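You operate a simulated robot arm through the tools that you are given. There is no shell and no other tool. Be economical: measure what you need, move in short steps, check, and stop when the job is done.

The job below is to be done with a simulated two-armed robot. You get a single attempt, and the scene is never put back.

Task
Pick up the moisture meter marked "29" from the inside of the green flood tray with one hand, pass it to the other hand and put it on the base under the peg board. Set down upright: moisture meter.

Only the result counts: the job must be done as asked and must still hold three seconds after the hand-in. Knocking over, shifting, dropping, spilling or breaking anything else fails it.

Robot
Two 7-joint arms with two-finger parallel grippers on one trunk, on a base that drives. Base frame: it is fixed to the floor where the robot stands at the start and does not move with it; the origin is under the middle of the robot, x ahead of it, y to its left, z up. Units: m, degrees, N and s.
The left shoulder is at the start at [0.05, 0.158, 1.133], the right one opposite. With the tool pointing down near the work surface each hand reaches from about 0.18 to 0.66 m from the robot's upright axis, wherever it stands, measured 20 degrees to its own side. Places, roughly: base under the peg board (33x22 cm) [-1.08, -1.04, 0.8]. Payload 3.91 kg a hand.
Tool frame (each hand has its own): the origin (TCP) lies between the finger pads and is the grasp point; the fingertips stand 0.03 m ahead of it; z points along the fingers, y is the line along which they close. The gripper opens to 0.11 m. The fingers are 0.02 m wide and 0.01 m thick; the gripper's body (0.048 by 0.112 m) begins 0.055 m behind the TCP.
Orientation is told as [roll, pitch, yaw] about the base's x, y, z axes, in that order, counted from this pose: with the fingers straight down and closing along the base's y, the tool's x points along the base's -x, its y along +y and its z along -z.

Tools
- The arms move only by the tool servo_tool. It takes "left_plan", "right_plan" or both (then of equal length, played together; a hand with none holds still); each is a list of rows, each a list of 7 numbers: the shift along the tool's x, y, z in m, then the turn, a rotation vector about the tool's x, y, z in degrees, then the closure, from 0 (fully open) to 1 (shut). In form: [[tx, ty, tz, rx, ry, rz, jaw], ...]. A call has 1 to 12 rows; each row shifts and turns the commanded pose from where the row before left it, along the tool's axes as they then stand. Rows are played at 5 a second. More than 0.05 m and 8.6 degrees between two rows, or a gripper value outside its range, and nothing of the call is played. Where a pose cannot be reached the arm comes as near as it can. A force on the tool above 40 N (or 10 N above the force at the start of the call, whichever is more), or a blocked arm, ends the call early, and 0.2 s more pass. The fingers move at their own pace (about 0.153 m/s each) and stop on an object; they squeeze with about 45 N. The grip force told is the motor's: it shows also when the fingers shut on nothing. Time passes only in rows, and 0.2 s behind the last, so rows that do not move let the fingers close. The reply holds the time, the measured pose of the TCP, the force on the tool along the base axes, the opening and the grip force, in the units named above and with some noise, with the torque about the TCP (base axes, N m) and any sound that the robot's microphone picked up, and new pictures: "pictures" is both (left out), scene, wrist or none (wrist: the cameras of the hands that moved).
- Cameras (640 x 400 px; columns grow to the right, rows downward): "scene" is now at [0.124, 0.027, 1.2745]; the picture's right is [0.29, -0.96, 0.00], its down [-0.50, -0.15, -0.85] and it looks along [0.82, 0.24, -0.52] (base axes); focal length 276 px, centre (320, 200). "left" rides on the left gripper at [0.073, -0.017, -0.103] in its tool frame; the picture's right is [0.23, 0.97, 0.00], its down [-0.76, 0.18, -0.62] and it looks along [-0.61, 0.14, 0.78] (tool axes); focal length 222 px, centre (320, 200). "right" rides on the right gripper at [0.072, 0.017, -0.103] in its tool frame; the picture's right is [-0.23, 0.97, 0.00], its down [-0.76, -0.18, -0.62] and it looks along [-0.61, -0.14, 0.78] (tool axes); focal length 222 px, centre (320, 200). There is no depth. A picture from a camera that has moved, and an enlarged one, comes with that camera's place and axes in the base frame and with its lens.
- lift_body(by): slides the trunk up (or, below 0, down) by that many m; the arms and the scene camera ride with it, the base frame stays. It gives what a move gives, with no picture.
- drive_base(legs): drives the robot by 1 to 6 legs, each [ahead, turn to the left] in m and degrees, along the robot's own axes; the way and the turn of a leg run together, so that a leg with both is an arc; at most 1.5 m and 180 degrees a leg. The arms and the cameras ride along, it lands a little off, and it stops where it bumps. It gives what a move gives, and a new picture of the scene camera.
- head_to(pan, tilt): turns the head with the scene camera to pan (to the left, within 80 degrees either way) and tilt (down, from -29 to 69), counted from straight ahead of the robot. It gives what a move gives, and a new picture of the scene camera.
- inspect(camera, box): a new picture of the part [left, top, right, bottom] of that camera's present view, enlarged. It takes no simulated time.
- close_job(): hands the job in; it is judged then, once.

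Work in short steps. Places have to be worked out from the pictures, the camera data and where the tool is seen: move nearer, look again, correct. Check each grasp and each placing, and mend what went wrong. You have 120 turns and 260 pictures in all, those below and enlarged ones among them. Open the grippers and draw the arms clear of the work before you hand the job in, unless the task says otherwise; then end with one line.

The tools are called after "Call:" as a command line: name --argument value ..., lists and objects as JSON in quotes. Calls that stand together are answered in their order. servo_tool: Moves the arms, as the interface text tells. Its arguments: {"type":"object","properties":{"left_plan":{"type":"array"},"right_plan":{"type":"array"},"pictures":{"type":"string","enum":["both","scene","wrist","none"]}},"required":[]} The other tools are called the same way: lift_body (by) slides the trunk up or down; drive_base (legs) drives the base; head_to (pan, tilt) turns the head that bears the scene camera; inspect (camera, box) takes an enlarged picture of a part of a camera's view; close_job () hands the job in.

At the start:

```text
time: 0.0
left_position: [0.3574, 0.4295, 1.0421]
left_orientation: [0.1, 0.0, 0.1]
left_ft_force: [-0.7, 0.0, 0.2]
left_moment: [0.03, 0.0, -0.02]
left_opening: 0.1098
left_grasp_force: 0.0
right_position: [0.3409, -0.0087, 1.0956]
right_orientation: [0.1, 0.0, 0.0]
right_ft_force: [-0.1, 0.1, 0.5]
right_moment: [-0.03, 0.0, -0.01]
right_opening: 0.1102
right_grasp_force: 0.0
trunk travel left (down, up): [-0.375, 0.107]
robot x, y, heading: [0.0012, -0.0031, -0.2]
head pan, tilt: [16.6, 31.6]
```

scene: 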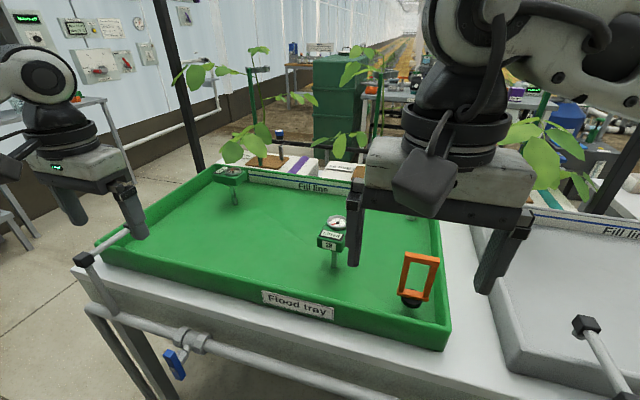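
right: 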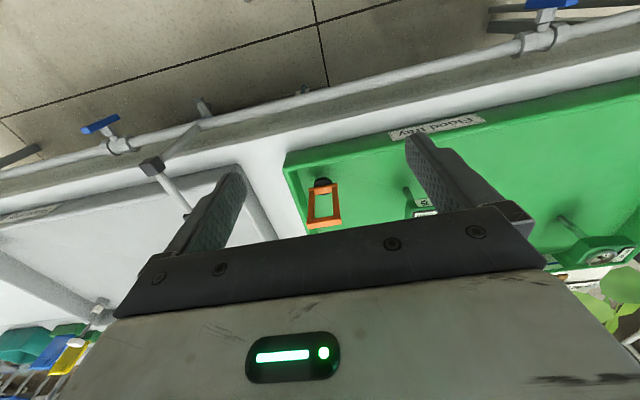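
left: 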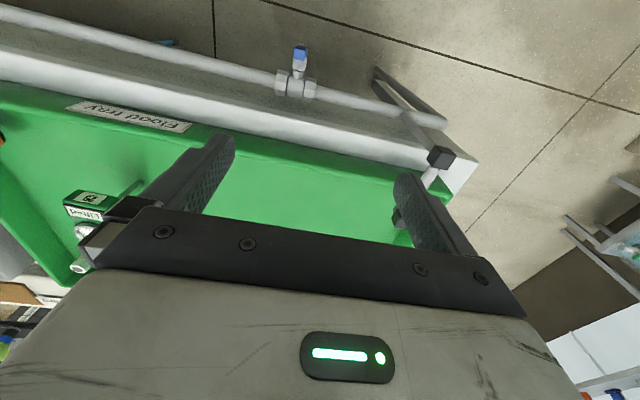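

I see two meters in the green tray; I enlarge both to read the marks.

Call:
inspect --camera "scene" --box '[200, 150, 280, 210]'

Call:
inspect --camera "scene" --box '[290, 200, 380, 280]'

Call:
inspect --camera "left" --box '[40, 160, 180, 280]'

Call:
inspect --camera "right" --box '[290, 150, 640, 300]'

```text
6.67 times, centred on (240, 180) of scene
camera zoom: at [0.124, 0.027, 1.2745], right [0.29, -0.96, 0.0], down [-0.5, -0.15, -0.85], along [0.82, 0.24, -0.52], focal length 1840 px, centre (853, 333)
```

zoom: 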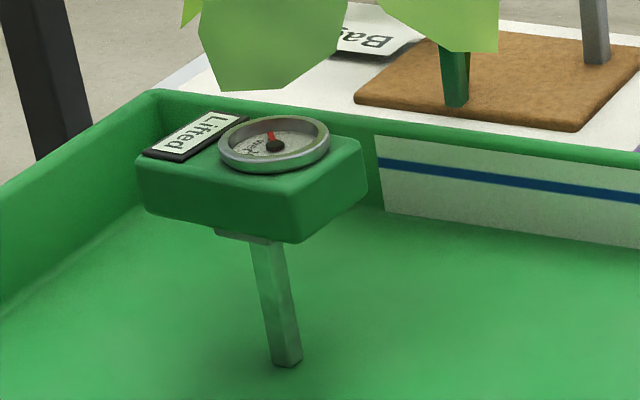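

```text
5.00 times, centred on (335, 240) of scene
camera zoom: at [0.124, 0.027, 1.2745], right [0.29, -0.96, 0.0], down [-0.5, -0.15, -0.85], along [0.82, 0.24, -0.52], focal length 1380 px, centre (245, 0)
```

zoom: 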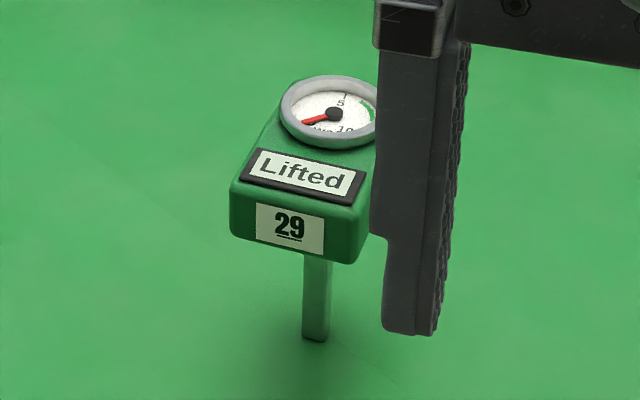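

```text
3.33 times, centred on (110, 220) of left
camera zoom: at [0.2857, 0.4139, 1.1453], right [-0.23, 0.97, 0.0], down [0.76, 0.18, 0.62], along [0.61, 0.14, -0.78], focal length 740 px, centre (1020, 133)
```

zoom: 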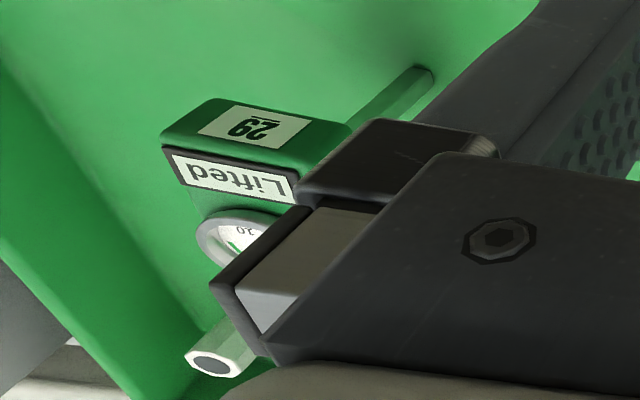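

```text
1.83 times, centred on (465, 225) of right
camera zoom: at [0.2682, 0.0089, 1.1993], right [0.23, 0.97, 0.0], down [0.76, -0.18, 0.62], along [0.61, -0.14, -0.78], focal length 406 px, centre (55, 154)
```

zoom: 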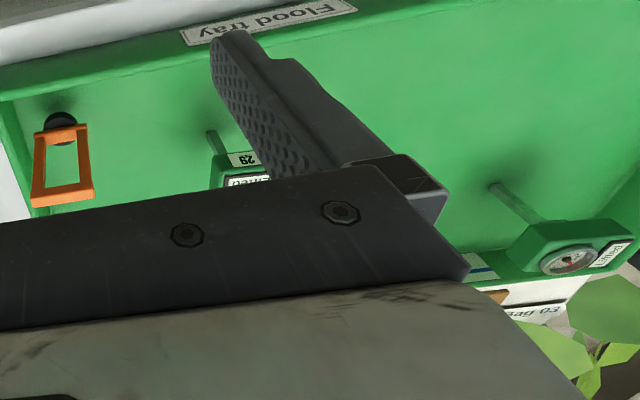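

Meter 29 is the nearer one, about (0.58, 0.13), standing on a stem on a floor z≈0.79. The right arm hides its back, so I shift it away to the right.

Call:
servo_tool --right_plan '[[0, -0.05, 0, 0, 0, 0, 0], [0, -0.05, 0, 0, 0, 0, 0], [0, -0.05, 0, 0, 0, 0, 0], [0, -0.05, 0, 0, 0, 0, 0], [0, -0.05, 0, 0, 0, 0, 0]]' --pictures "both"

Call:
inspect --camera "scene" --box '[280, 190, 460, 310]'

```text
time: 1.2
left_position: [0.3568, 0.4296, 1.0423]
left_orientation: [0.1, -0.1, 0.1]
left_ft_force: [-0.4, -0.1, -0.7]
left_moment: [0.02, -0.01, 0.03]
left_opening: 0.11
left_grasp_force: 0.0
right_position: [0.3393, -0.2606, 1.0924]
right_orientation: [0.0, 0.1, 0.1]
right_ft_force: [-0.2, 0.3, 0.0]
right_moment: [0.0, 0.05, -0.01]
right_opening: 0.1098
right_grasp_force: 0.0
trunk travel left (down, up): [-0.375, 0.107]
robot x, y, heading: [-0.0013, -0.0005, 0.2]
head pan, tilt: [16.6, 31.6]
camera scene: at [0.1237, 0.0264, 1.2746], right [0.29, -0.96, 0.0], down [-0.5, -0.15, -0.85], along [0.82, 0.24, -0.52], focal length 276 px, centre (320, 200)
camera right: at [0.2671, -0.2429, 1.1965], right [0.23, 0.97, 0.0], down [0.76, -0.18, 0.62], along [0.61, -0.14, -0.78], focal length 222 px, centre (320, 200)
```

scene: 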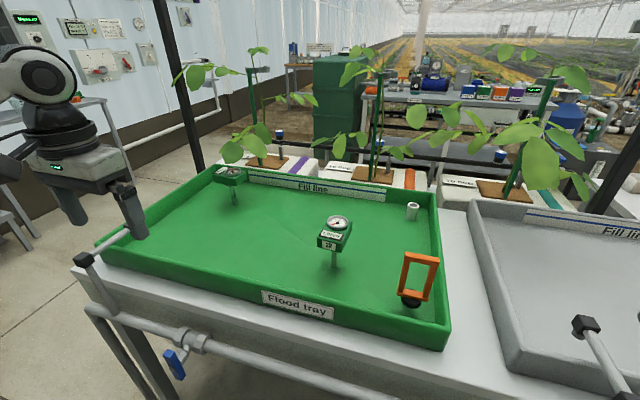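
right: 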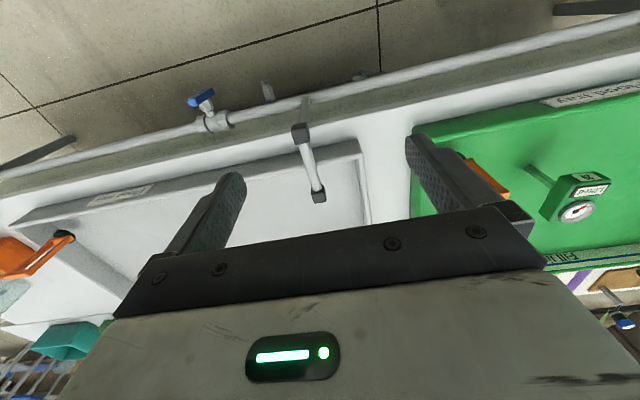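

```text
3.33 times, centred on (370, 250) of scene
camera zoom: at [0.1237, 0.0264, 1.2746], right [0.29, -0.96, 0.0], down [-0.5, -0.15, -0.85], along [0.82, 0.24, -0.52], focal length 920 px, centre (153, 33)
```

zoom: 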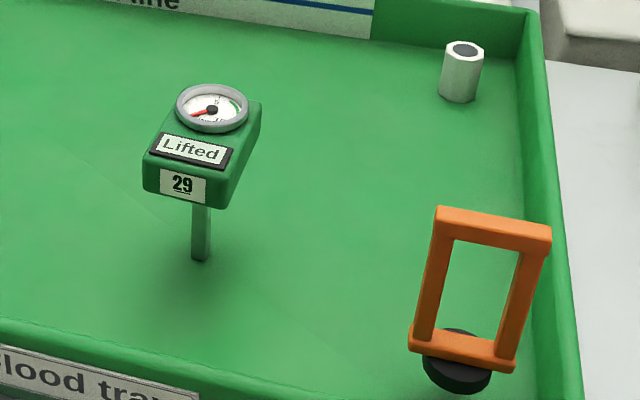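

Before grasping I want to see the destination so I can plan which hand ends up holding what. I back off from the table and turn right.

Call:
drive_base --legs '[[-0.4, 0], [0, -100]]'

Call:
head_to --pan -40 --tilt 25

```text
time: 7.9
left_position: [-0.0357, -0.4244, 1.0422]
left_orientation: [0.0, -0.2, -99.5]
left_ft_force: [0.4, 0.1, 0.4]
left_moment: [-0.04, -0.01, -0.02]
left_opening: 0.11
left_grasp_force: 0.1
right_position: [-0.7132, -0.2923, 1.0921]
right_orientation: [0.2, 0.0, -99.7]
right_ft_force: [0.2, -1.0, -0.3]
right_moment: [-0.03, -0.01, -0.03]
right_opening: 0.1103
right_grasp_force: 0.1
trunk travel left (down, up): [-0.375, 0.107]
robot x, y, heading: [-0.399, -0.0009, -99.6]
head pan, tilt: [16.6, 31.6]
camera scene: at [-0.3982, -0.1272, 1.2745], right [-0.99, -0.12, 0.0], down [-0.06, 0.52, -0.85], along [0.1, -0.85, -0.52], focal length 276 px, centre (320, 200)
```

scene: 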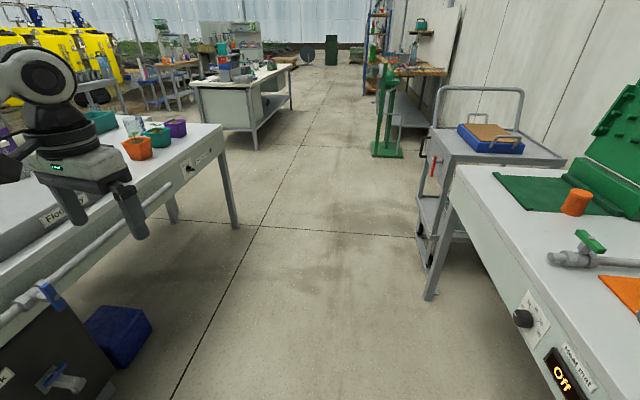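

```text
time: 9.2
left_position: [-0.0362, -0.4252, 1.0418]
left_orientation: [0.0, -0.1, -99.5]
left_ft_force: [0.1, -0.3, 0.0]
left_moment: [-0.03, 0.02, 0.02]
left_opening: 0.1102
left_grasp_force: 0.1
right_position: [-0.7132, -0.2931, 1.0913]
right_orientation: [0.1, 0.0, -99.6]
right_ft_force: [0.5, 0.0, 0.0]
right_moment: [-0.01, 0.0, 0.03]
right_opening: 0.1101
right_grasp_force: 0.2
trunk travel left (down, up): [-0.375, 0.107]
robot x, y, heading: [-0.4, 0.001, -99.5]
head pan, tilt: [-40.0, 25.0]
camera scene: at [-0.4792, -0.0979, 1.2849], right [-0.65, 0.76, 0.0], down [0.32, 0.27, -0.91], along [-0.69, -0.59, -0.42], focal length 276 px, centre (320, 200)
```

scene: 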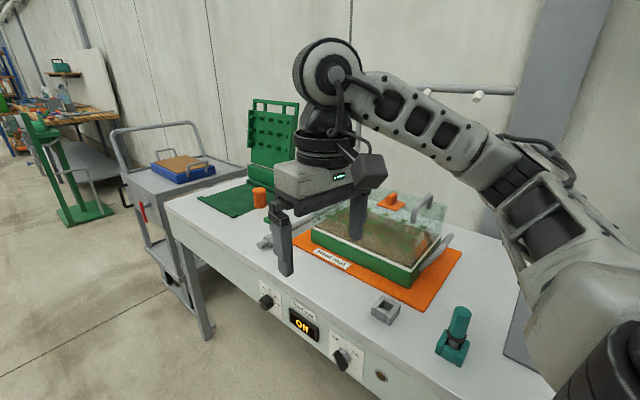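

The green peg board and its base are on the other table. I zoom there.

Call:
inspect --camera "scene" --box '[180, 90, 340, 230]'

```text
2.86 times, centred on (260, 160) of scene
camera zoom: at [-0.4792, -0.0979, 1.2849], right [-0.65, 0.76, 0.0], down [0.32, 0.27, -0.91], along [-0.69, -0.59, -0.42], focal length 788 px, centre (491, 314)
```

zoom: 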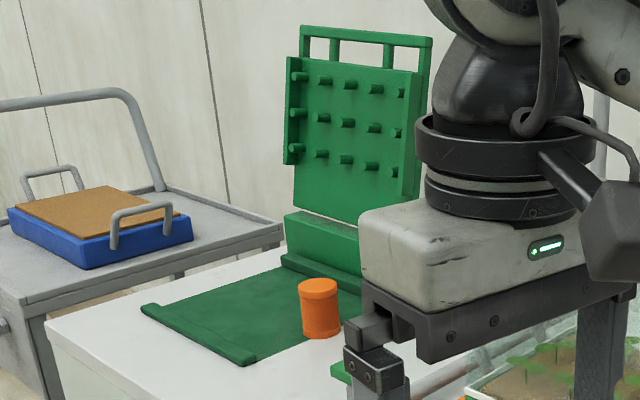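

The base is clear to the left of the orange cup, roughly around (-1.06, -1.09). Plan: the left hand picks from above, the right hand takes the housing horizontally and places it. I return to the tray.

Call:
drive_base --legs '[[0, 99.5], [0.42, 0]]'

Call:
head_to --pan 14 --tilt 35

```text
time: 15.9
left_position: [0.3821, 0.4246, 1.0412]
left_orientation: [-0.1, -0.1, -0.5]
left_ft_force: [0.0, -0.2, 0.5]
left_moment: [-0.02, 0.04, 0.02]
left_opening: 0.11
left_grasp_force: 0.2
right_position: [0.3584, -0.2653, 1.0928]
right_orientation: [0.1, -0.1, -0.4]
right_ft_force: [0.1, 0.3, -0.1]
right_moment: [-0.01, 0.01, 0.0]
right_opening: 0.1098
right_grasp_force: 0.1
trunk travel left (down, up): [-0.375, 0.107]
robot x, y, heading: [0.0197, -0.0026, -0.7]
head pan, tilt: [-40.0, 25.0]
camera scene: at [0.1279, -0.0618, 1.2849], right [-0.65, -0.76, 0.0], down [-0.32, 0.27, -0.91], along [0.69, -0.59, -0.42], focal length 276 px, centre (320, 200)
```

scene: 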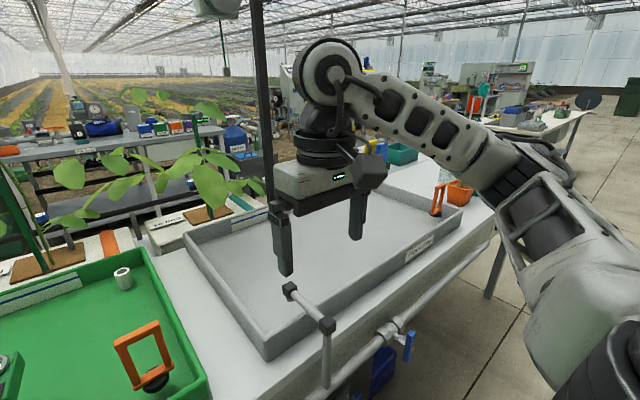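

```text
time: 17.2
left_position: [0.3807, 0.4233, 1.0427]
left_orientation: [0.0, -0.1, -0.5]
left_ft_force: [-1.3, -0.2, 0.0]
left_moment: [0.03, -0.01, -0.03]
left_opening: 0.1101
left_grasp_force: 0.1
right_position: [0.3579, -0.2647, 1.0931]
right_orientation: [0.1, 0.0, -0.5]
right_ft_force: [0.4, 0.1, 0.3]
right_moment: [0.01, 0.01, 0.0]
right_opening: 0.1101
right_grasp_force: 0.1
trunk travel left (down, up): [-0.375, 0.107]
robot x, y, heading: [0.0232, -0.0023, -0.5]
head pan, tilt: [14.0, 35.0]
camera scene: at [0.1432, 0.0185, 1.2692], right [0.23, -0.97, 0.0], down [-0.56, -0.13, -0.82], along [0.8, 0.19, -0.57], focal length 276 px, centre (320, 200)
```

scene: 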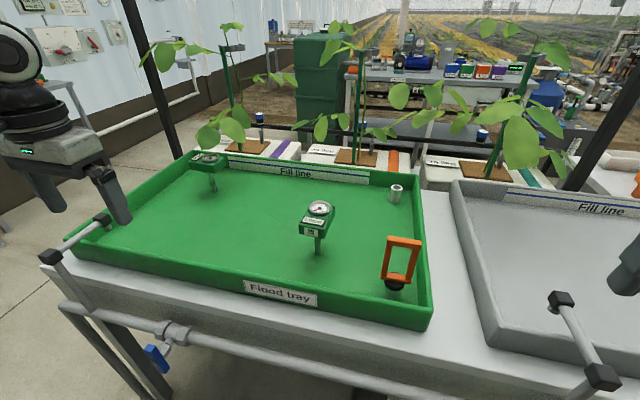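

I bring the left hand above and just short of the meter to look with its wrist camera.

Call:
servo_tool --left_plan '[[-0.012, -0.048, 0, 0, 0, 0, 0], [-0.012, -0.048, 0, 0, 0, 0, 0], [-0.012, -0.048, 0, 0, 0, 0, 0], [-0.012, -0.048, 0, 0, 0, 0, 0], [-0.012, -0.048, 0, 0, 0, 0, 0], [-0.012, -0.048, 0, 0, 0, 0, 0]]' --pictures "both"

Call:
inspect --camera "left" --box '[220, 50, 420, 250]'

Call:
inspect --camera "scene" --box '[260, 180, 380, 270]'

```text
time: 18.6
left_position: [0.4545, 0.1343, 1.0425]
left_orientation: [0.0, 0.0, -0.4]
left_ft_force: [-0.2, -0.2, -0.4]
left_moment: [-0.01, -0.01, 0.01]
left_opening: 0.11
left_grasp_force: 0.2
right_position: [0.3591, -0.2665, 1.0923]
right_orientation: [0.0, -0.1, -0.4]
right_ft_force: [-0.8, -0.1, 0.2]
right_moment: [0.02, 0.04, 0.02]
right_opening: 0.1101
right_grasp_force: 0.1
trunk travel left (down, up): [-0.375, 0.107]
robot x, y, heading: [0.0156, 0.0009, -0.2]
head pan, tilt: [14.0, 35.0]
camera scene: at [0.144, 0.0186, 1.269], right [0.23, -0.97, 0.0], down [-0.56, -0.13, -0.82], along [0.8, 0.19, -0.57], focal length 276 px, centre (320, 200)
camera left: at [0.3819, 0.1187, 1.1456], right [-0.22, 0.98, 0.0], down [0.76, 0.17, 0.62], along [0.61, 0.14, -0.78], focal length 222 px, centre (320, 200)
```

scene: 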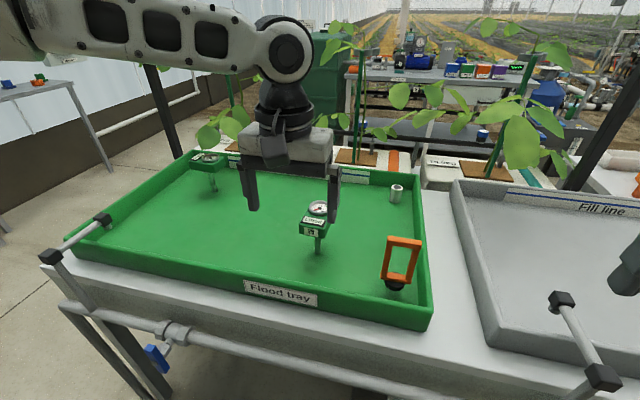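
left: 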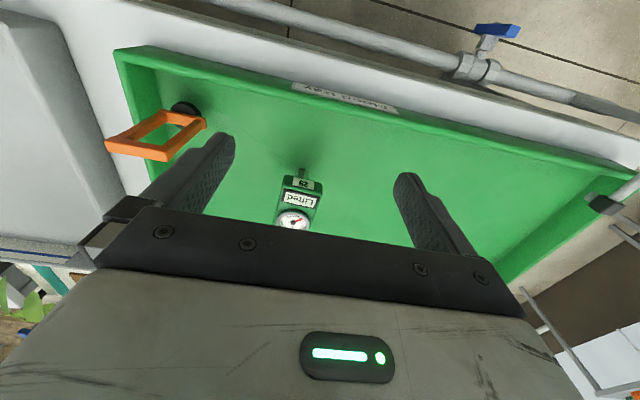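

```text
2.00 times, centred on (320, 150) of left
camera zoom: at [0.3819, 0.1187, 1.1456], right [-0.22, 0.98, 0.0], down [0.76, 0.17, 0.62], along [0.61, 0.14, -0.78], focal length 444 px, centre (320, 300)
```

zoom: 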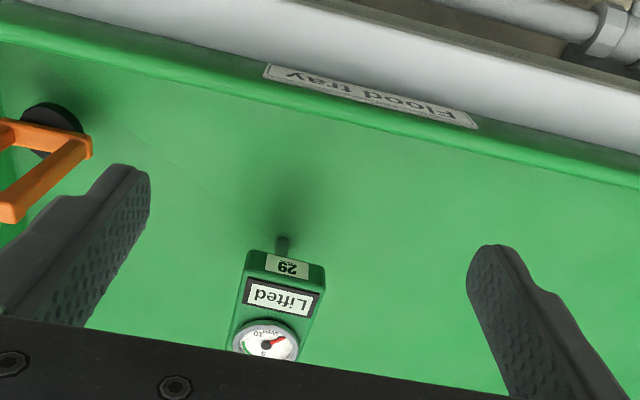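

```text
4.44 times, centred on (320, 225) of scene
camera zoom: at [0.144, 0.0186, 1.269], right [0.23, -0.97, 0.0], down [-0.56, -0.13, -0.82], along [0.8, 0.19, -0.57], focal length 1226 px, centre (320, 89)
```

zoom: 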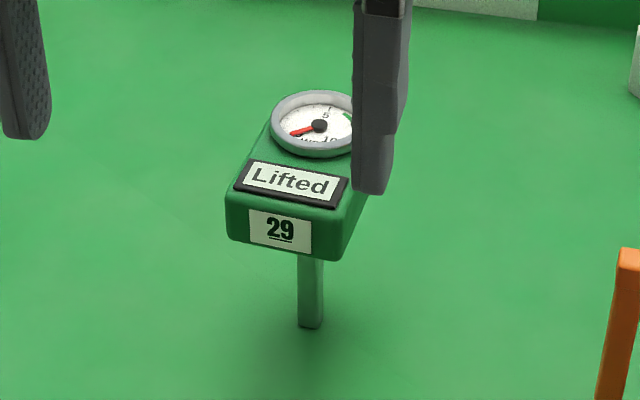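

The meter: housing x≈0.557–0.63, y≈0.107–0.159, z≈0.875–0.91, gauge on top to 0.93, yaw ≈ -2.5°. I move above it, align, and go down to half way.

Call:
servo_tool --left_plan '[[-0.048, -0.001, 0, 0, 0, 2.1, 0], [-0.048, -0.001, 0, 0, 0, 0, 0], [-0.046, -0.001, 0, 0, 0, 0, 0], [0, 0, 0.04, 0, 0, 0, 0], [0, 0, 0.04, 0, 0, 0, 0], [0, 0, 0, 0, 0, 0, 0]]' --pictures "both"

Call:
inspect --camera "scene" --box '[260, 170, 380, 260]'

```text
time: 20.0
left_position: [0.5279, 0.1849, 0.966]
left_orientation: [0.0, -0.1, -2.6]
left_ft_force: [-0.6, 0.4, -0.7]
left_moment: [-0.02, 0.0, -0.01]
left_opening: 0.11
left_grasp_force: 0.1
left hand out of reach, approached as far as the arm can: row 1, 2, 3, 5
right_position: [0.3581, -0.2653, 1.0924]
right_orientation: [0.0, 0.1, -0.5]
right_ft_force: [0.2, -0.6, -0.6]
right_moment: [-0.01, -0.01, -0.02]
right_opening: 0.1102
right_grasp_force: 0.1
trunk travel left (down, up): [-0.375, 0.107]
robot x, y, heading: [0.0186, -0.0068, -0.8]
head pan, tilt: [14.0, 35.0]
camera scene: at [0.1431, 0.0185, 1.2692], right [0.23, -0.97, 0.0], down [-0.56, -0.13, -0.82], along [0.8, 0.19, -0.57], focal length 276 px, centre (320, 200)
camera left: at [0.4555, 0.1733, 1.0687], right [-0.18, 0.98, 0.0], down [0.77, 0.14, 0.62], along [0.61, 0.11, -0.78], focal length 222 px, centre (320, 200)
```

scene: 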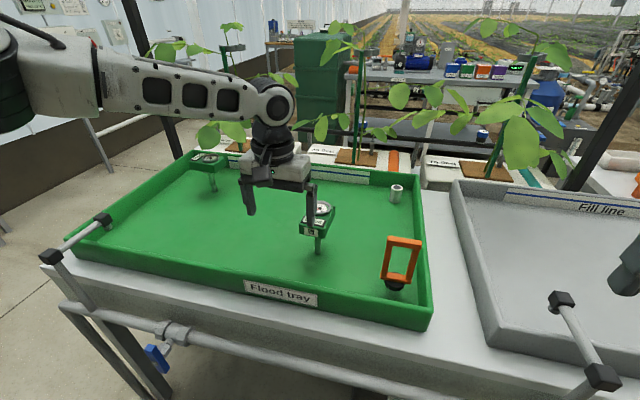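
left: 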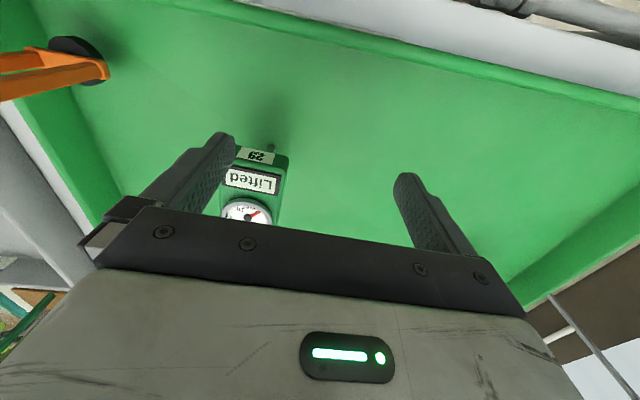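

```text
4.44 times, centred on (320, 215) of scene
camera zoom: at [0.1431, 0.0185, 1.2692], right [0.23, -0.97, 0.0], down [-0.56, -0.13, -0.82], along [0.8, 0.19, -0.57], focal length 1226 px, centre (320, 133)
```

zoom: 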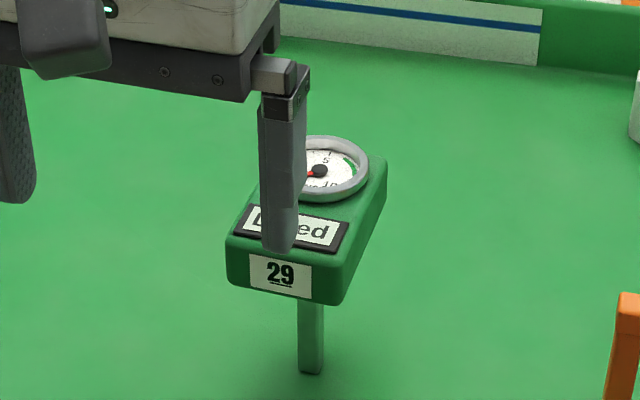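

The arm ran out of reach, and one finger hovers over the housing. I raise the hand and pull it back, then reposition the base.

Call:
servo_tool --left_plan '[[0, 0, -0.04, 0, 0, 0, 0], [0, 0, -0.05, 0, 0, 0, 0], [0.04, 0, -0.01, 0, 0, 0, 0], [0.04, 0, 0, 0, 0, 0, 0]]' --pictures "none"

Call:
drive_base --legs '[[0, -12], [0.08, 0]]'

```text
time: 21.0
left_position: [0.4492, 0.19, 1.0642]
left_orientation: [0.0, -0.2, -2.4]
left_ft_force: [-0.7, 1.2, 0.9]
left_moment: [-0.02, -0.03, 0.0]
left_opening: 0.1098
left_grasp_force: 0.1
right_position: [0.3569, -0.2645, 1.0928]
right_orientation: [0.0, -0.1, -0.4]
right_ft_force: [-0.7, 0.0, 1.0]
right_moment: [-0.04, -0.02, 0.0]
right_opening: 0.11
right_grasp_force: 0.1
trunk travel left (down, up): [-0.375, 0.107]
robot x, y, heading: [0.0208, -0.0025, -0.5]
head pan, tilt: [14.0, 35.0]
```

```text
time: 22.8
left_position: [0.5567, 0.0786, 1.064]
left_orientation: [0.0, 0.0, -14.6]
left_ft_force: [-0.2, -0.5, -0.3]
left_moment: [-0.01, 0.01, 0.03]
left_opening: 0.1101
left_grasp_force: 0.1
right_position: [0.3709, -0.3471, 1.0917]
right_orientation: [0.1, 0.0, -12.6]
right_ft_force: [0.3, 0.5, -0.2]
right_moment: [0.0, 0.03, -0.05]
right_opening: 0.11
right_grasp_force: 0.1
trunk travel left (down, up): [-0.375, 0.107]
robot x, y, heading: [0.0954, -0.0187, -12.8]
head pan, tilt: [14.0, 35.0]
camera scene: at [0.2209, -0.0251, 1.269], right [0.02, -1.0, 0.0], down [-0.57, -0.01, -0.82], along [0.82, 0.02, -0.57], focal length 276 px, centre (320, 200)
```

scene: 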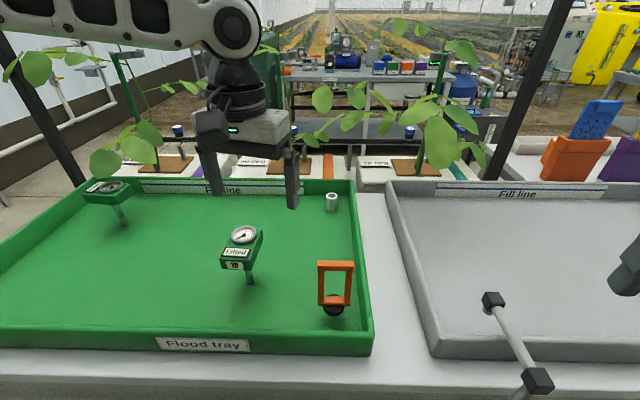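

The base is now well placed. I align the left hand over the meter, still high.

Call:
servo_tool --left_plan '[[0, 0, 0, 0, 0, -6, 0], [0, 0, 0, 0, 0, -6, 0], [-0.019, 0.027, 0, 0, 0, 0, 0], [-0.019, 0.027, 0, 0, 0, 0, 0], [0, 0, 0, 0, 0, 0, 0]]' --pictures "both"

Call:
inspect --camera "scene" --box '[180, 160, 320, 300]'

Call:
inspect --camera "left" --box '[220, 50, 420, 250]'

```text
time: 24.0
left_position: [0.5952, 0.1326, 1.0629]
left_orientation: [0.0, -0.2, -2.7]
left_ft_force: [0.1, -0.3, -0.6]
left_moment: [0.01, 0.03, 0.04]
left_opening: 0.1101
left_grasp_force: 0.0
right_position: [0.3709, -0.3465, 1.0931]
right_orientation: [0.1, 0.0, -12.6]
right_ft_force: [-0.3, 0.7, 0.6]
right_moment: [0.0, 0.01, 0.02]
right_opening: 0.1098
right_grasp_force: 0.1
trunk travel left (down, up): [-0.375, 0.107]
robot x, y, heading: [0.0963, -0.018, -12.4]
head pan, tilt: [14.0, 35.0]
camera scene: at [0.2201, -0.0251, 1.2692], right [0.02, -1.0, 0.0], down [-0.57, -0.01, -0.82], along [0.82, 0.02, -0.57], focal length 276 px, centre (320, 200)
camera left: at [0.5231, 0.119, 1.1659], right [-0.18, 0.98, 0.0], down [0.77, 0.14, 0.62], along [0.61, 0.11, -0.78], focal length 222 px, centre (320, 200)
```

scene: 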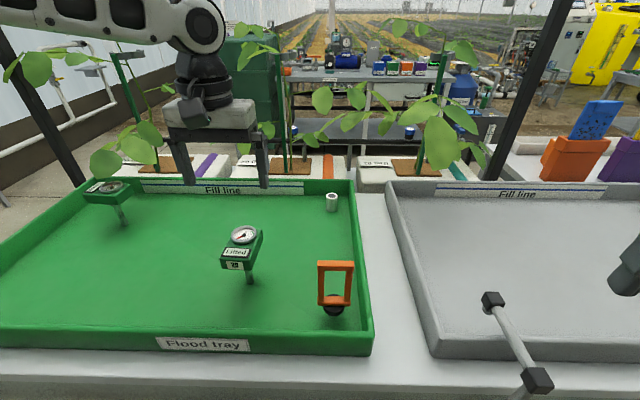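
left: 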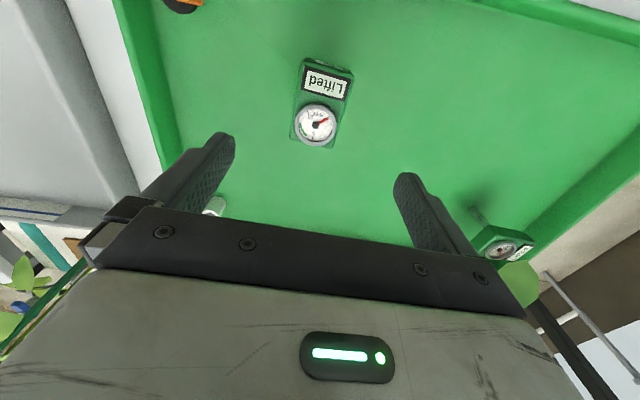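

```text
2.86 times, centred on (250, 230) of scene
camera zoom: at [0.2201, -0.0251, 1.2692], right [0.02, -1.0, 0.0], down [-0.57, -0.01, -0.82], along [0.82, 0.02, -0.57], focal length 788 px, centre (520, 114)
```

zoom: 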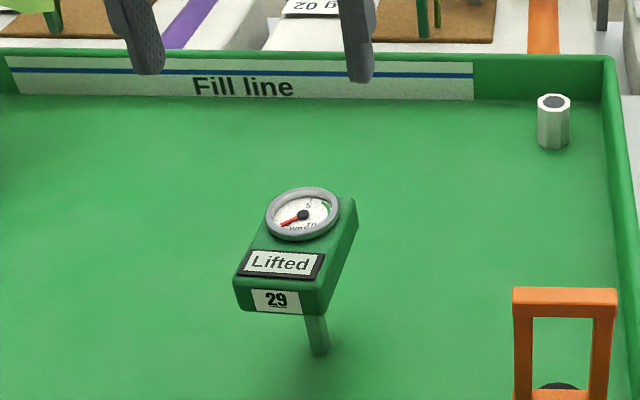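

```text
2.00 times, centred on (320, 150) of left
camera zoom: at [0.5231, 0.119, 1.1659], right [-0.18, 0.98, 0.0], down [0.77, 0.14, 0.62], along [0.61, 0.11, -0.78], focal length 444 px, centre (320, 300)
```

zoom: 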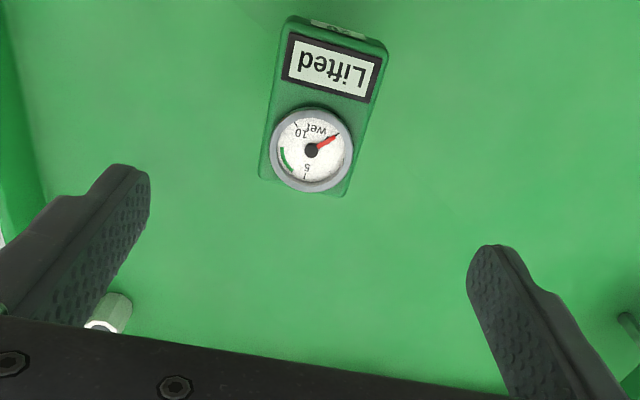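

Housing refined: x 0.554–0.636, y 0.104–0.158, centre (0.595, 0.131), hand aligned. I descend to z≈0.91.

Call:
servo_tool --left_plan '[[0, -0.0015, 0.05, 0, 0, 0, 0], [0, 0, 0.05, 0, 0, 0, 0], [0, 0, 0.03, 0, 0, 0, 0], [0, 0, 0.022, 0, 0, 0, 0], [0, 0, 0, 0, 0, 0, 0]]' --pictures "both"

Call:
inspect --camera "scene" --box '[180, 160, 320, 300]'

```text
time: 25.2
left_position: [0.5966, 0.1283, 0.9094]
left_orientation: [0.0, -0.2, -2.5]
left_ft_force: [-0.5, -0.6, 0.6]
left_moment: [0.01, 0.0, 0.02]
left_opening: 0.1099
left_grasp_force: 0.0
right_position: [0.3715, -0.3461, 1.0927]
right_orientation: [0.1, 0.0, -12.6]
right_ft_force: [-0.1, -0.2, 0.0]
right_moment: [0.01, 0.0, -0.03]
right_opening: 0.11
right_grasp_force: 0.0
trunk travel left (down, up): [-0.375, 0.107]
robot x, y, heading: [0.0922, -0.0204, -12.7]
head pan, tilt: [14.0, 35.0]
camera scene: at [0.2201, -0.025, 1.2692], right [0.02, -1.0, 0.0], down [-0.57, -0.01, -0.82], along [0.82, 0.02, -0.57], focal length 276 px, centre (320, 200)
camera left: at [0.5231, 0.1161, 1.0136], right [-0.18, 0.98, 0.0], down [0.77, 0.14, 0.62], along [0.61, 0.11, -0.78], focal length 222 px, centre (320, 200)
```

scene: 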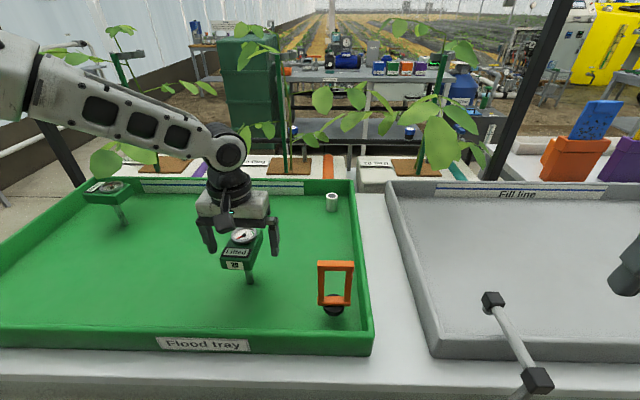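
left: 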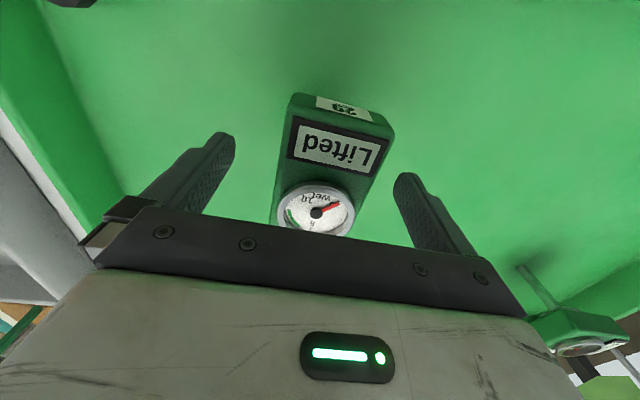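

```text
2.86 times, centred on (250, 230) of scene
camera zoom: at [0.2201, -0.025, 1.2692], right [0.02, -1.0, 0.0], down [-0.57, -0.01, -0.82], along [0.82, 0.02, -0.57], focal length 788 px, centre (520, 114)
```

zoom: 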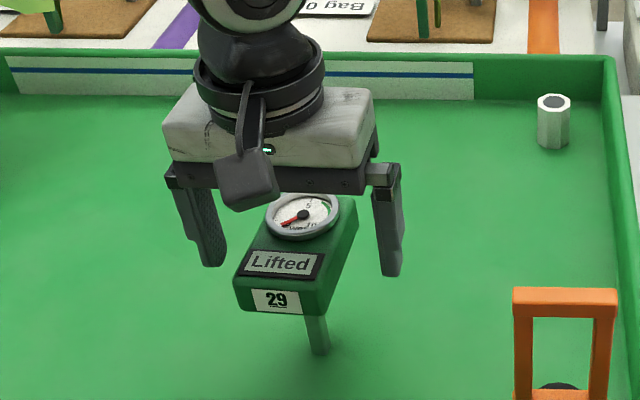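

The hand brackets the housing; I nudge 2 mm and close.

Call:
servo_tool --left_plan '[[0, 0.002, 0, 0, 0, 0, 0], [0, 0, 0, 0, 0, 0, 0.35], [0, 0, 0, 0, 0, 0, 1], [0, 0, 0, 0, 0, 0, 1], [0, 0, 0, 0, 0, 0, 1]]' --pictures "both"

Call:
inspect --camera "scene" --box '[180, 160, 320, 300]'

```text
time: 26.4
left_position: [0.5965, 0.1308, 0.9112]
left_orientation: [0.0, -0.1, -2.6]
left_ft_force: [-0.8, 0.8, -0.8]
left_moment: [0.03, -0.02, 0.0]
left_opening: 0.0572
left_grasp_force: 45.0
right_position: [0.3716, -0.3463, 1.0932]
right_orientation: [0.1, 0.0, -12.6]
right_ft_force: [-0.7, -0.5, 0.4]
right_moment: [-0.02, -0.03, -0.03]
right_opening: 0.1102
right_grasp_force: 0.1
trunk travel left (down, up): [-0.375, 0.107]
robot x, y, heading: [0.0977, -0.0196, -12.5]
head pan, tilt: [14.0, 35.0]
camera scene: at [0.2202, -0.0249, 1.2692], right [0.02, -1.0, 0.0], down [-0.57, -0.01, -0.82], along [0.82, 0.02, -0.57], focal length 276 px, centre (320, 200)
camera left: at [0.5234, 0.1184, 1.0142], right [-0.18, 0.98, 0.0], down [0.77, 0.14, 0.62], along [0.61, 0.11, -0.78], focal length 222 px, centre (320, 200)
```

scene: 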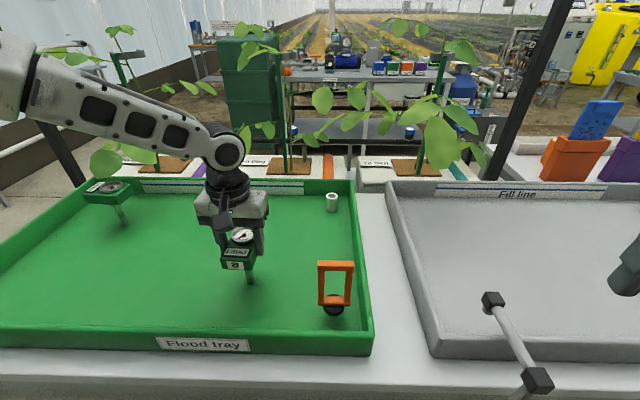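
left: 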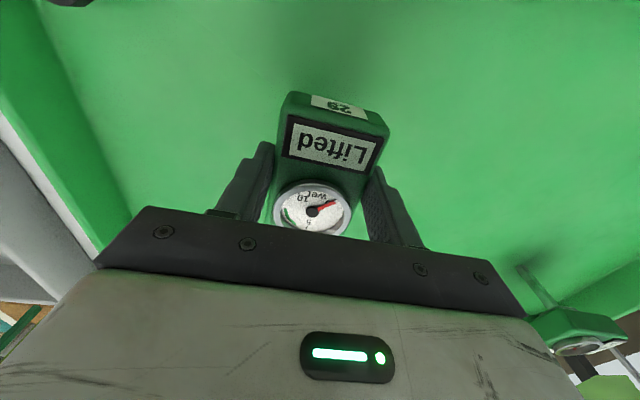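

```text
2.86 times, centred on (250, 230) of scene
camera zoom: at [0.2202, -0.0249, 1.2692], right [0.02, -1.0, 0.0], down [-0.57, -0.01, -0.82], along [0.82, 0.02, -0.57], focal length 788 px, centre (520, 114)
```

zoom: 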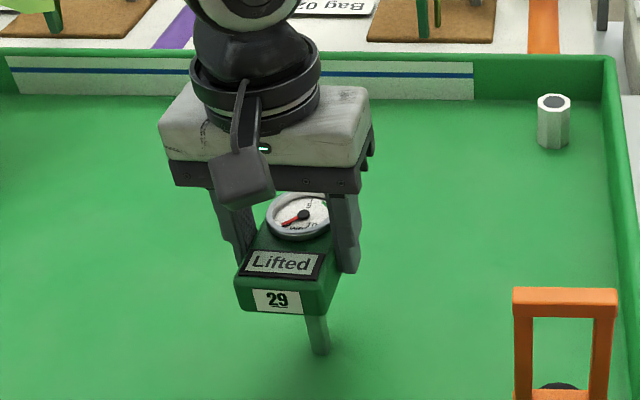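

Gripped at 0.057 m with the housing straight. I lift 15 cm and check.

Call:
servo_tool --left_plan '[[0, 0, -0.03, 0, 0, 0, 1], [0, 0, -0.04, 0, 0, 0, 1], [0, 0, -0.04, 0, 0, 0, 1], [0, 0, -0.04, 0, 0, 0, 1]]' --pictures "both"

Call:
inspect --camera "scene" --box '[180, 100, 320, 300]'

```text
time: 27.4
left_position: [0.5967, 0.132, 1.0614]
left_orientation: [0.1, 0.1, -2.6]
left_ft_force: [-1.3, -0.8, -1.5]
left_moment: [0.04, -0.01, 0.01]
left_opening: 0.0575
left_grasp_force: 45.0
right_position: [0.3716, -0.3462, 1.0916]
right_orientation: [0.1, 0.1, -12.5]
right_ft_force: [0.7, 0.1, 0.5]
right_moment: [-0.02, 0.0, 0.01]
right_opening: 0.1101
right_grasp_force: 0.0
trunk travel left (down, up): [-0.375, 0.107]
robot x, y, heading: [0.095, -0.021, -12.6]
head pan, tilt: [14.0, 35.0]
camera scene: at [0.2199, -0.0251, 1.2692], right [0.02, -1.0, 0.0], down [-0.57, -0.01, -0.82], along [0.82, 0.02, -0.57], focal length 276 px, centre (320, 200)
camera left: at [0.5241, 0.1191, 1.1644], right [-0.18, 0.98, 0.0], down [0.77, 0.14, 0.62], along [0.61, 0.11, -0.78], focal length 222 px, centre (320, 200)
```

scene: 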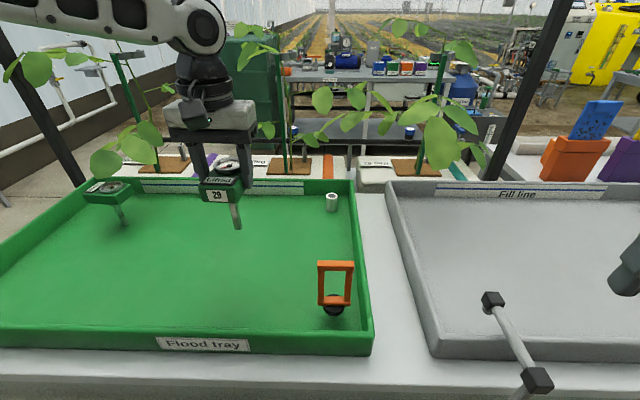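
left: 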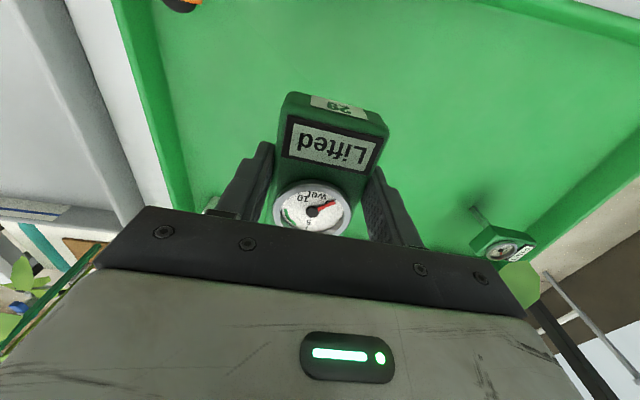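

```text
2.00 times, centred on (250, 200) of scene
camera zoom: at [0.2199, -0.0251, 1.2692], right [0.02, -1.0, 0.0], down [-0.57, -0.01, -0.82], along [0.82, 0.02, -0.57], focal length 552 px, centre (460, 200)
```

zoom: 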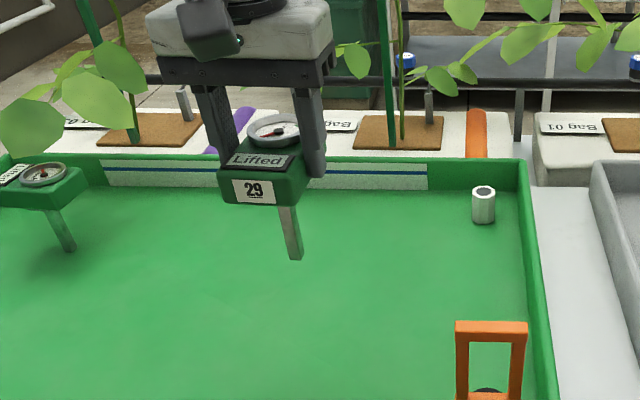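

Held firmly and straight. I back out into the aisle and turn to face along it for the hand-over.

Call:
drive_base --legs '[[-0.45, 0], [0, -77.4]]'

Call:
head_to --pan 0 --tilt 30

```text
time: 33.5
left_position: [-0.0944, -0.3835, 1.0604]
left_orientation: [0.0, 0.0, -81.2]
left_ft_force: [-0.3, 0.1, -1.4]
left_moment: [0.04, 0.02, -0.05]
left_opening: 0.0568
left_grasp_force: 45.2
right_position: [-0.6066, -0.2562, 1.0935]
right_orientation: [0.1, 0.0, -91.2]
right_ft_force: [0.1, 0.6, 0.7]
right_moment: [-0.01, 0.03, -0.02]
right_opening: 0.1101
right_grasp_force: 0.1
trunk travel left (down, up): [-0.375, 0.107]
robot x, y, heading: [-0.341, 0.0816, -91.3]
head pan, tilt: [14.0, 35.0]
camera scene: at [-0.325, -0.0457, 1.2691], right [-0.97, -0.22, 0.0], down [-0.13, 0.56, -0.82], along [0.18, -0.8, -0.57], focal length 276 px, centre (320, 200)
```

scene: 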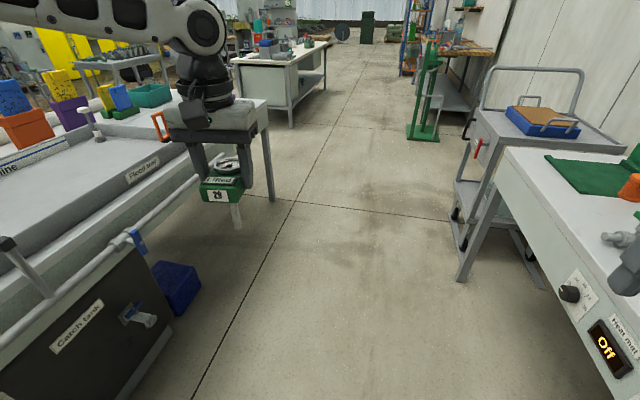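

```text
time: 34.2
left_position: [-0.0947, -0.3841, 1.0605]
left_orientation: [0.0, -0.1, -81.2]
left_ft_force: [-0.5, 0.6, -0.2]
left_moment: [-0.01, 0.0, -0.02]
left_opening: 0.057
left_grasp_force: 45.2
right_position: [-0.608, -0.2553, 1.0937]
right_orientation: [0.1, 0.0, -91.3]
right_ft_force: [0.1, 0.3, 0.6]
right_moment: [-0.01, 0.02, 0.04]
right_opening: 0.1098
right_grasp_force: 0.0
trunk travel left (down, up): [-0.375, 0.107]
robot x, y, heading: [-0.3436, 0.0781, -91.3]
head pan, tilt: [0.0, 30.0]
camera scene: at [-0.3462, -0.0502, 1.2769], right [-1.0, 0.02, 0.0], down [0.01, 0.5, -0.87], along [-0.02, -0.87, -0.5], focal length 276 px, centre (320, 200)
```

scene: 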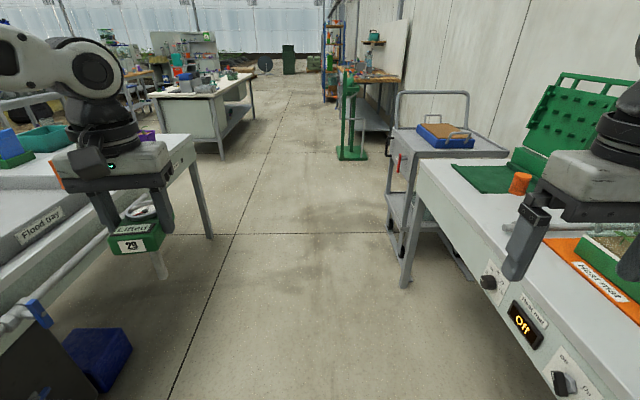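

Now the left hand brings the meter towards the middle and yaws it about 60° to the right, while the right hand yaws and pitches towards horizontal.

Call:
servo_tool --left_plan '[[0.014, -0.038, 0, 0, 0, 0, 1], [0.014, -0.038, 0, 0, 0, 0, 1], [0.014, -0.038, 0, 0, 0, 0, 1], [0.014, -0.038, 0, 0, 0, 0, 1], [0.014, -0.038, 0, 0, 0, 0, 1], [0, 0, 0, 0, 0, 8.5, 1], [0, 0, 0, 0, 0, 8.5, 1], [0, 0, 0, 0, 0, 8.5, 1], [0, 0, 0, 0, 0, 8.5, 1], [0, 0, 0, 0, 0, 8.5, 1], [0, 0, 0, 0, 0, 8.5, 1], [0, 0, 0, 0, 0, 8.5, 1]]' --right_plan '[[0, 0, 0, 0, 0, -8, 0], [0, 0, 0, 0, 0, -8, 0], [0, 0, 0, 0, 0, -8, 0], [0, 0, 0, 0, 0, -8, 0], [0, 0, 0, 0, 0, -8, 0], [0, 0, 0, 0, -8, 0, 0], [0, 0, 0, 0, -8, 0, 0], [0, 0, 0, 0, -8, 0, 0], [0, 0, 0, 0, -8, 0, 0], [0, 0, 0, 0, -8, 0, 0], [0, 0, 0, 0, -8, 0, 0], [0, 0, 0, 0, -8, 0, 0]]'

```text
time: 36.8
left_position: [-0.2448, -0.324, 1.0571]
left_orientation: [0.0, 0.0, -141.0]
left_ft_force: [0.0, 0.6, -1.1]
left_moment: [-0.02, -0.04, 0.01]
left_opening: 0.0569
left_grasp_force: 44.9
left hand out of reach, approached as far as the arm can: row 4, 5
right_position: [-0.6191, -0.2514, 1.0929]
right_orientation: [-1.9, -41.2, -52.7]
right_ft_force: [-0.1, 0.8, -0.2]
right_moment: [0.03, 0.05, -0.04]
right_opening: 0.11
right_grasp_force: 0.0
right hand out of reach, approached as far as the arm can: row 10, 11, 12
trunk travel left (down, up): [-0.375, 0.107]
robot x, y, heading: [-0.3414, 0.0817, -91.2]
head pan, tilt: [0.0, 30.0]
camera scene: at [-0.3457, -0.0501, 1.277], right [-1.0, 0.02, 0.0], down [0.01, 0.5, -0.87], along [-0.02, -0.87, -0.5], focal length 276 px, centre (320, 200)
camera right: at [-0.677, -0.1422, 1.1231], right [0.89, 0.44, 0.13], down [-0.03, -0.22, 0.97], along [0.45, -0.87, -0.19], focal length 222 px, centre (320, 200)
camera left: at [-0.1996, -0.2642, 1.1609], right [0.79, -0.61, 0.0], down [-0.48, -0.62, 0.62], along [-0.38, -0.49, -0.78], focal length 222 px, centre (320, 200)
```

scene: 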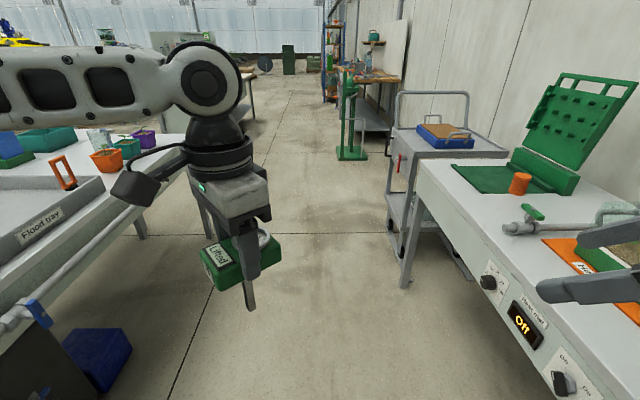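
right: 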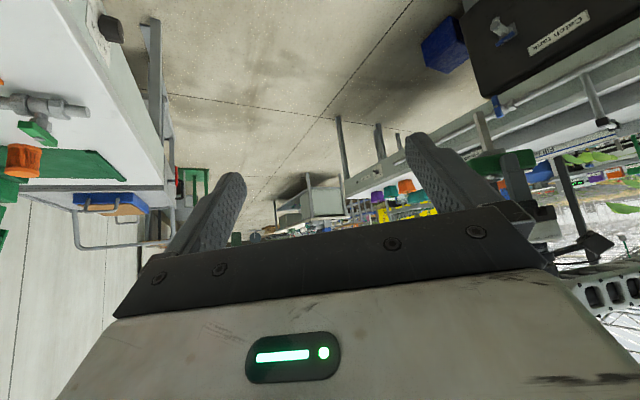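
left: 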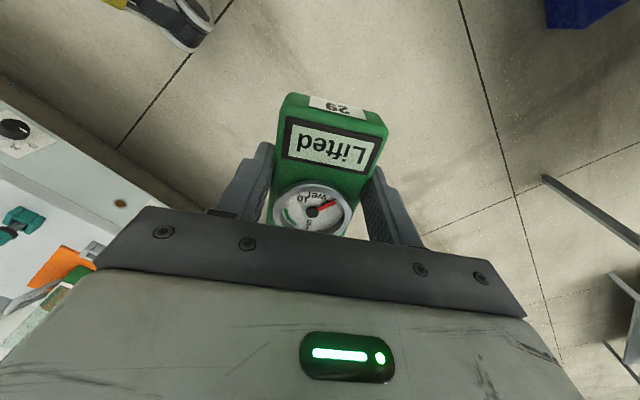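

The right arm is cramped here; the hand-over should be further forward with a more sideways approach. I yaw the left hand back and move it ahead, and bring the right hand forward.

Call:
servo_tool --left_plan '[[0, 0, 0, 0, 0, -8, 1], [0, 0, 0, 0, 0, -8, 1], [0, 0, 0, 0, 0, -8, 1], [0, 0, 0, 0, 0, -8, 1], [0, 0, 0, 0, 0, -8, 1], [-0.03, 0.023, 0, 0, 0, 0, 1], [-0.03, 0.023, 0, 0, 0, 0, 1]]' --right_plan '[[-0.0135, -0.033, 0.02, 0, 0, 0, 0], [-0.0135, -0.033, 0.02, 0, 0, 0, 0], [-0.0135, -0.033, 0.02, 0, 0, 0, 0], [0, 0, 0, 0, 0, 0, 0], [0, 0, 0, 0, 0, 0, 0], [0, 0, 0, 0, 0, 0, 0], [0, 0, 0, 0, 0, 0, 0]]' --pictures "scene"

```text
time: 38.4
left_position: [-0.2091, -0.3907, 1.057]
left_orientation: [-0.2, -0.1, -100.7]
left_ft_force: [0.3, 0.0, -1.8]
left_moment: [0.06, -0.03, -0.02]
left_opening: 0.0572
left_grasp_force: 45.3
right_position: [-0.6198, -0.2986, 1.0811]
right_orientation: [-2.0, -41.1, -53.2]
right_ft_force: [0.6, -0.7, 1.2]
right_moment: [-0.02, 0.01, 0.04]
right_opening: 0.1101
right_grasp_force: 0.1
right hand out of reach, approached as far as the arm can: row 1, 2, 3
trunk travel left (down, up): [-0.375, 0.107]
robot x, y, heading: [-0.3413, 0.0772, -91.0]
head pan, tilt: [0.0, 30.0]
camera scene: at [-0.3461, -0.0503, 1.2769], right [-1.0, 0.02, 0.0], down [0.01, 0.5, -0.87], along [-0.02, -0.87, -0.5], focal length 276 px, centre (320, 200)
```

scene: 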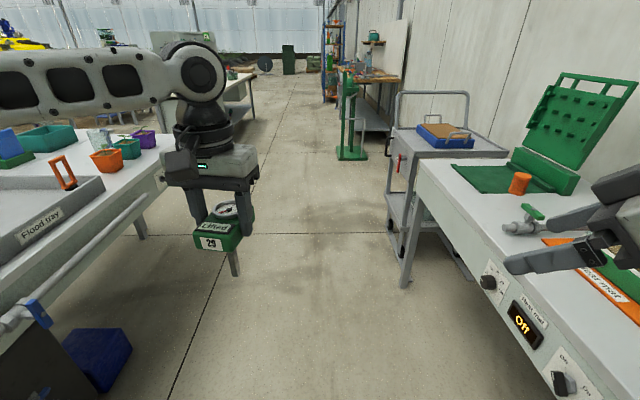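

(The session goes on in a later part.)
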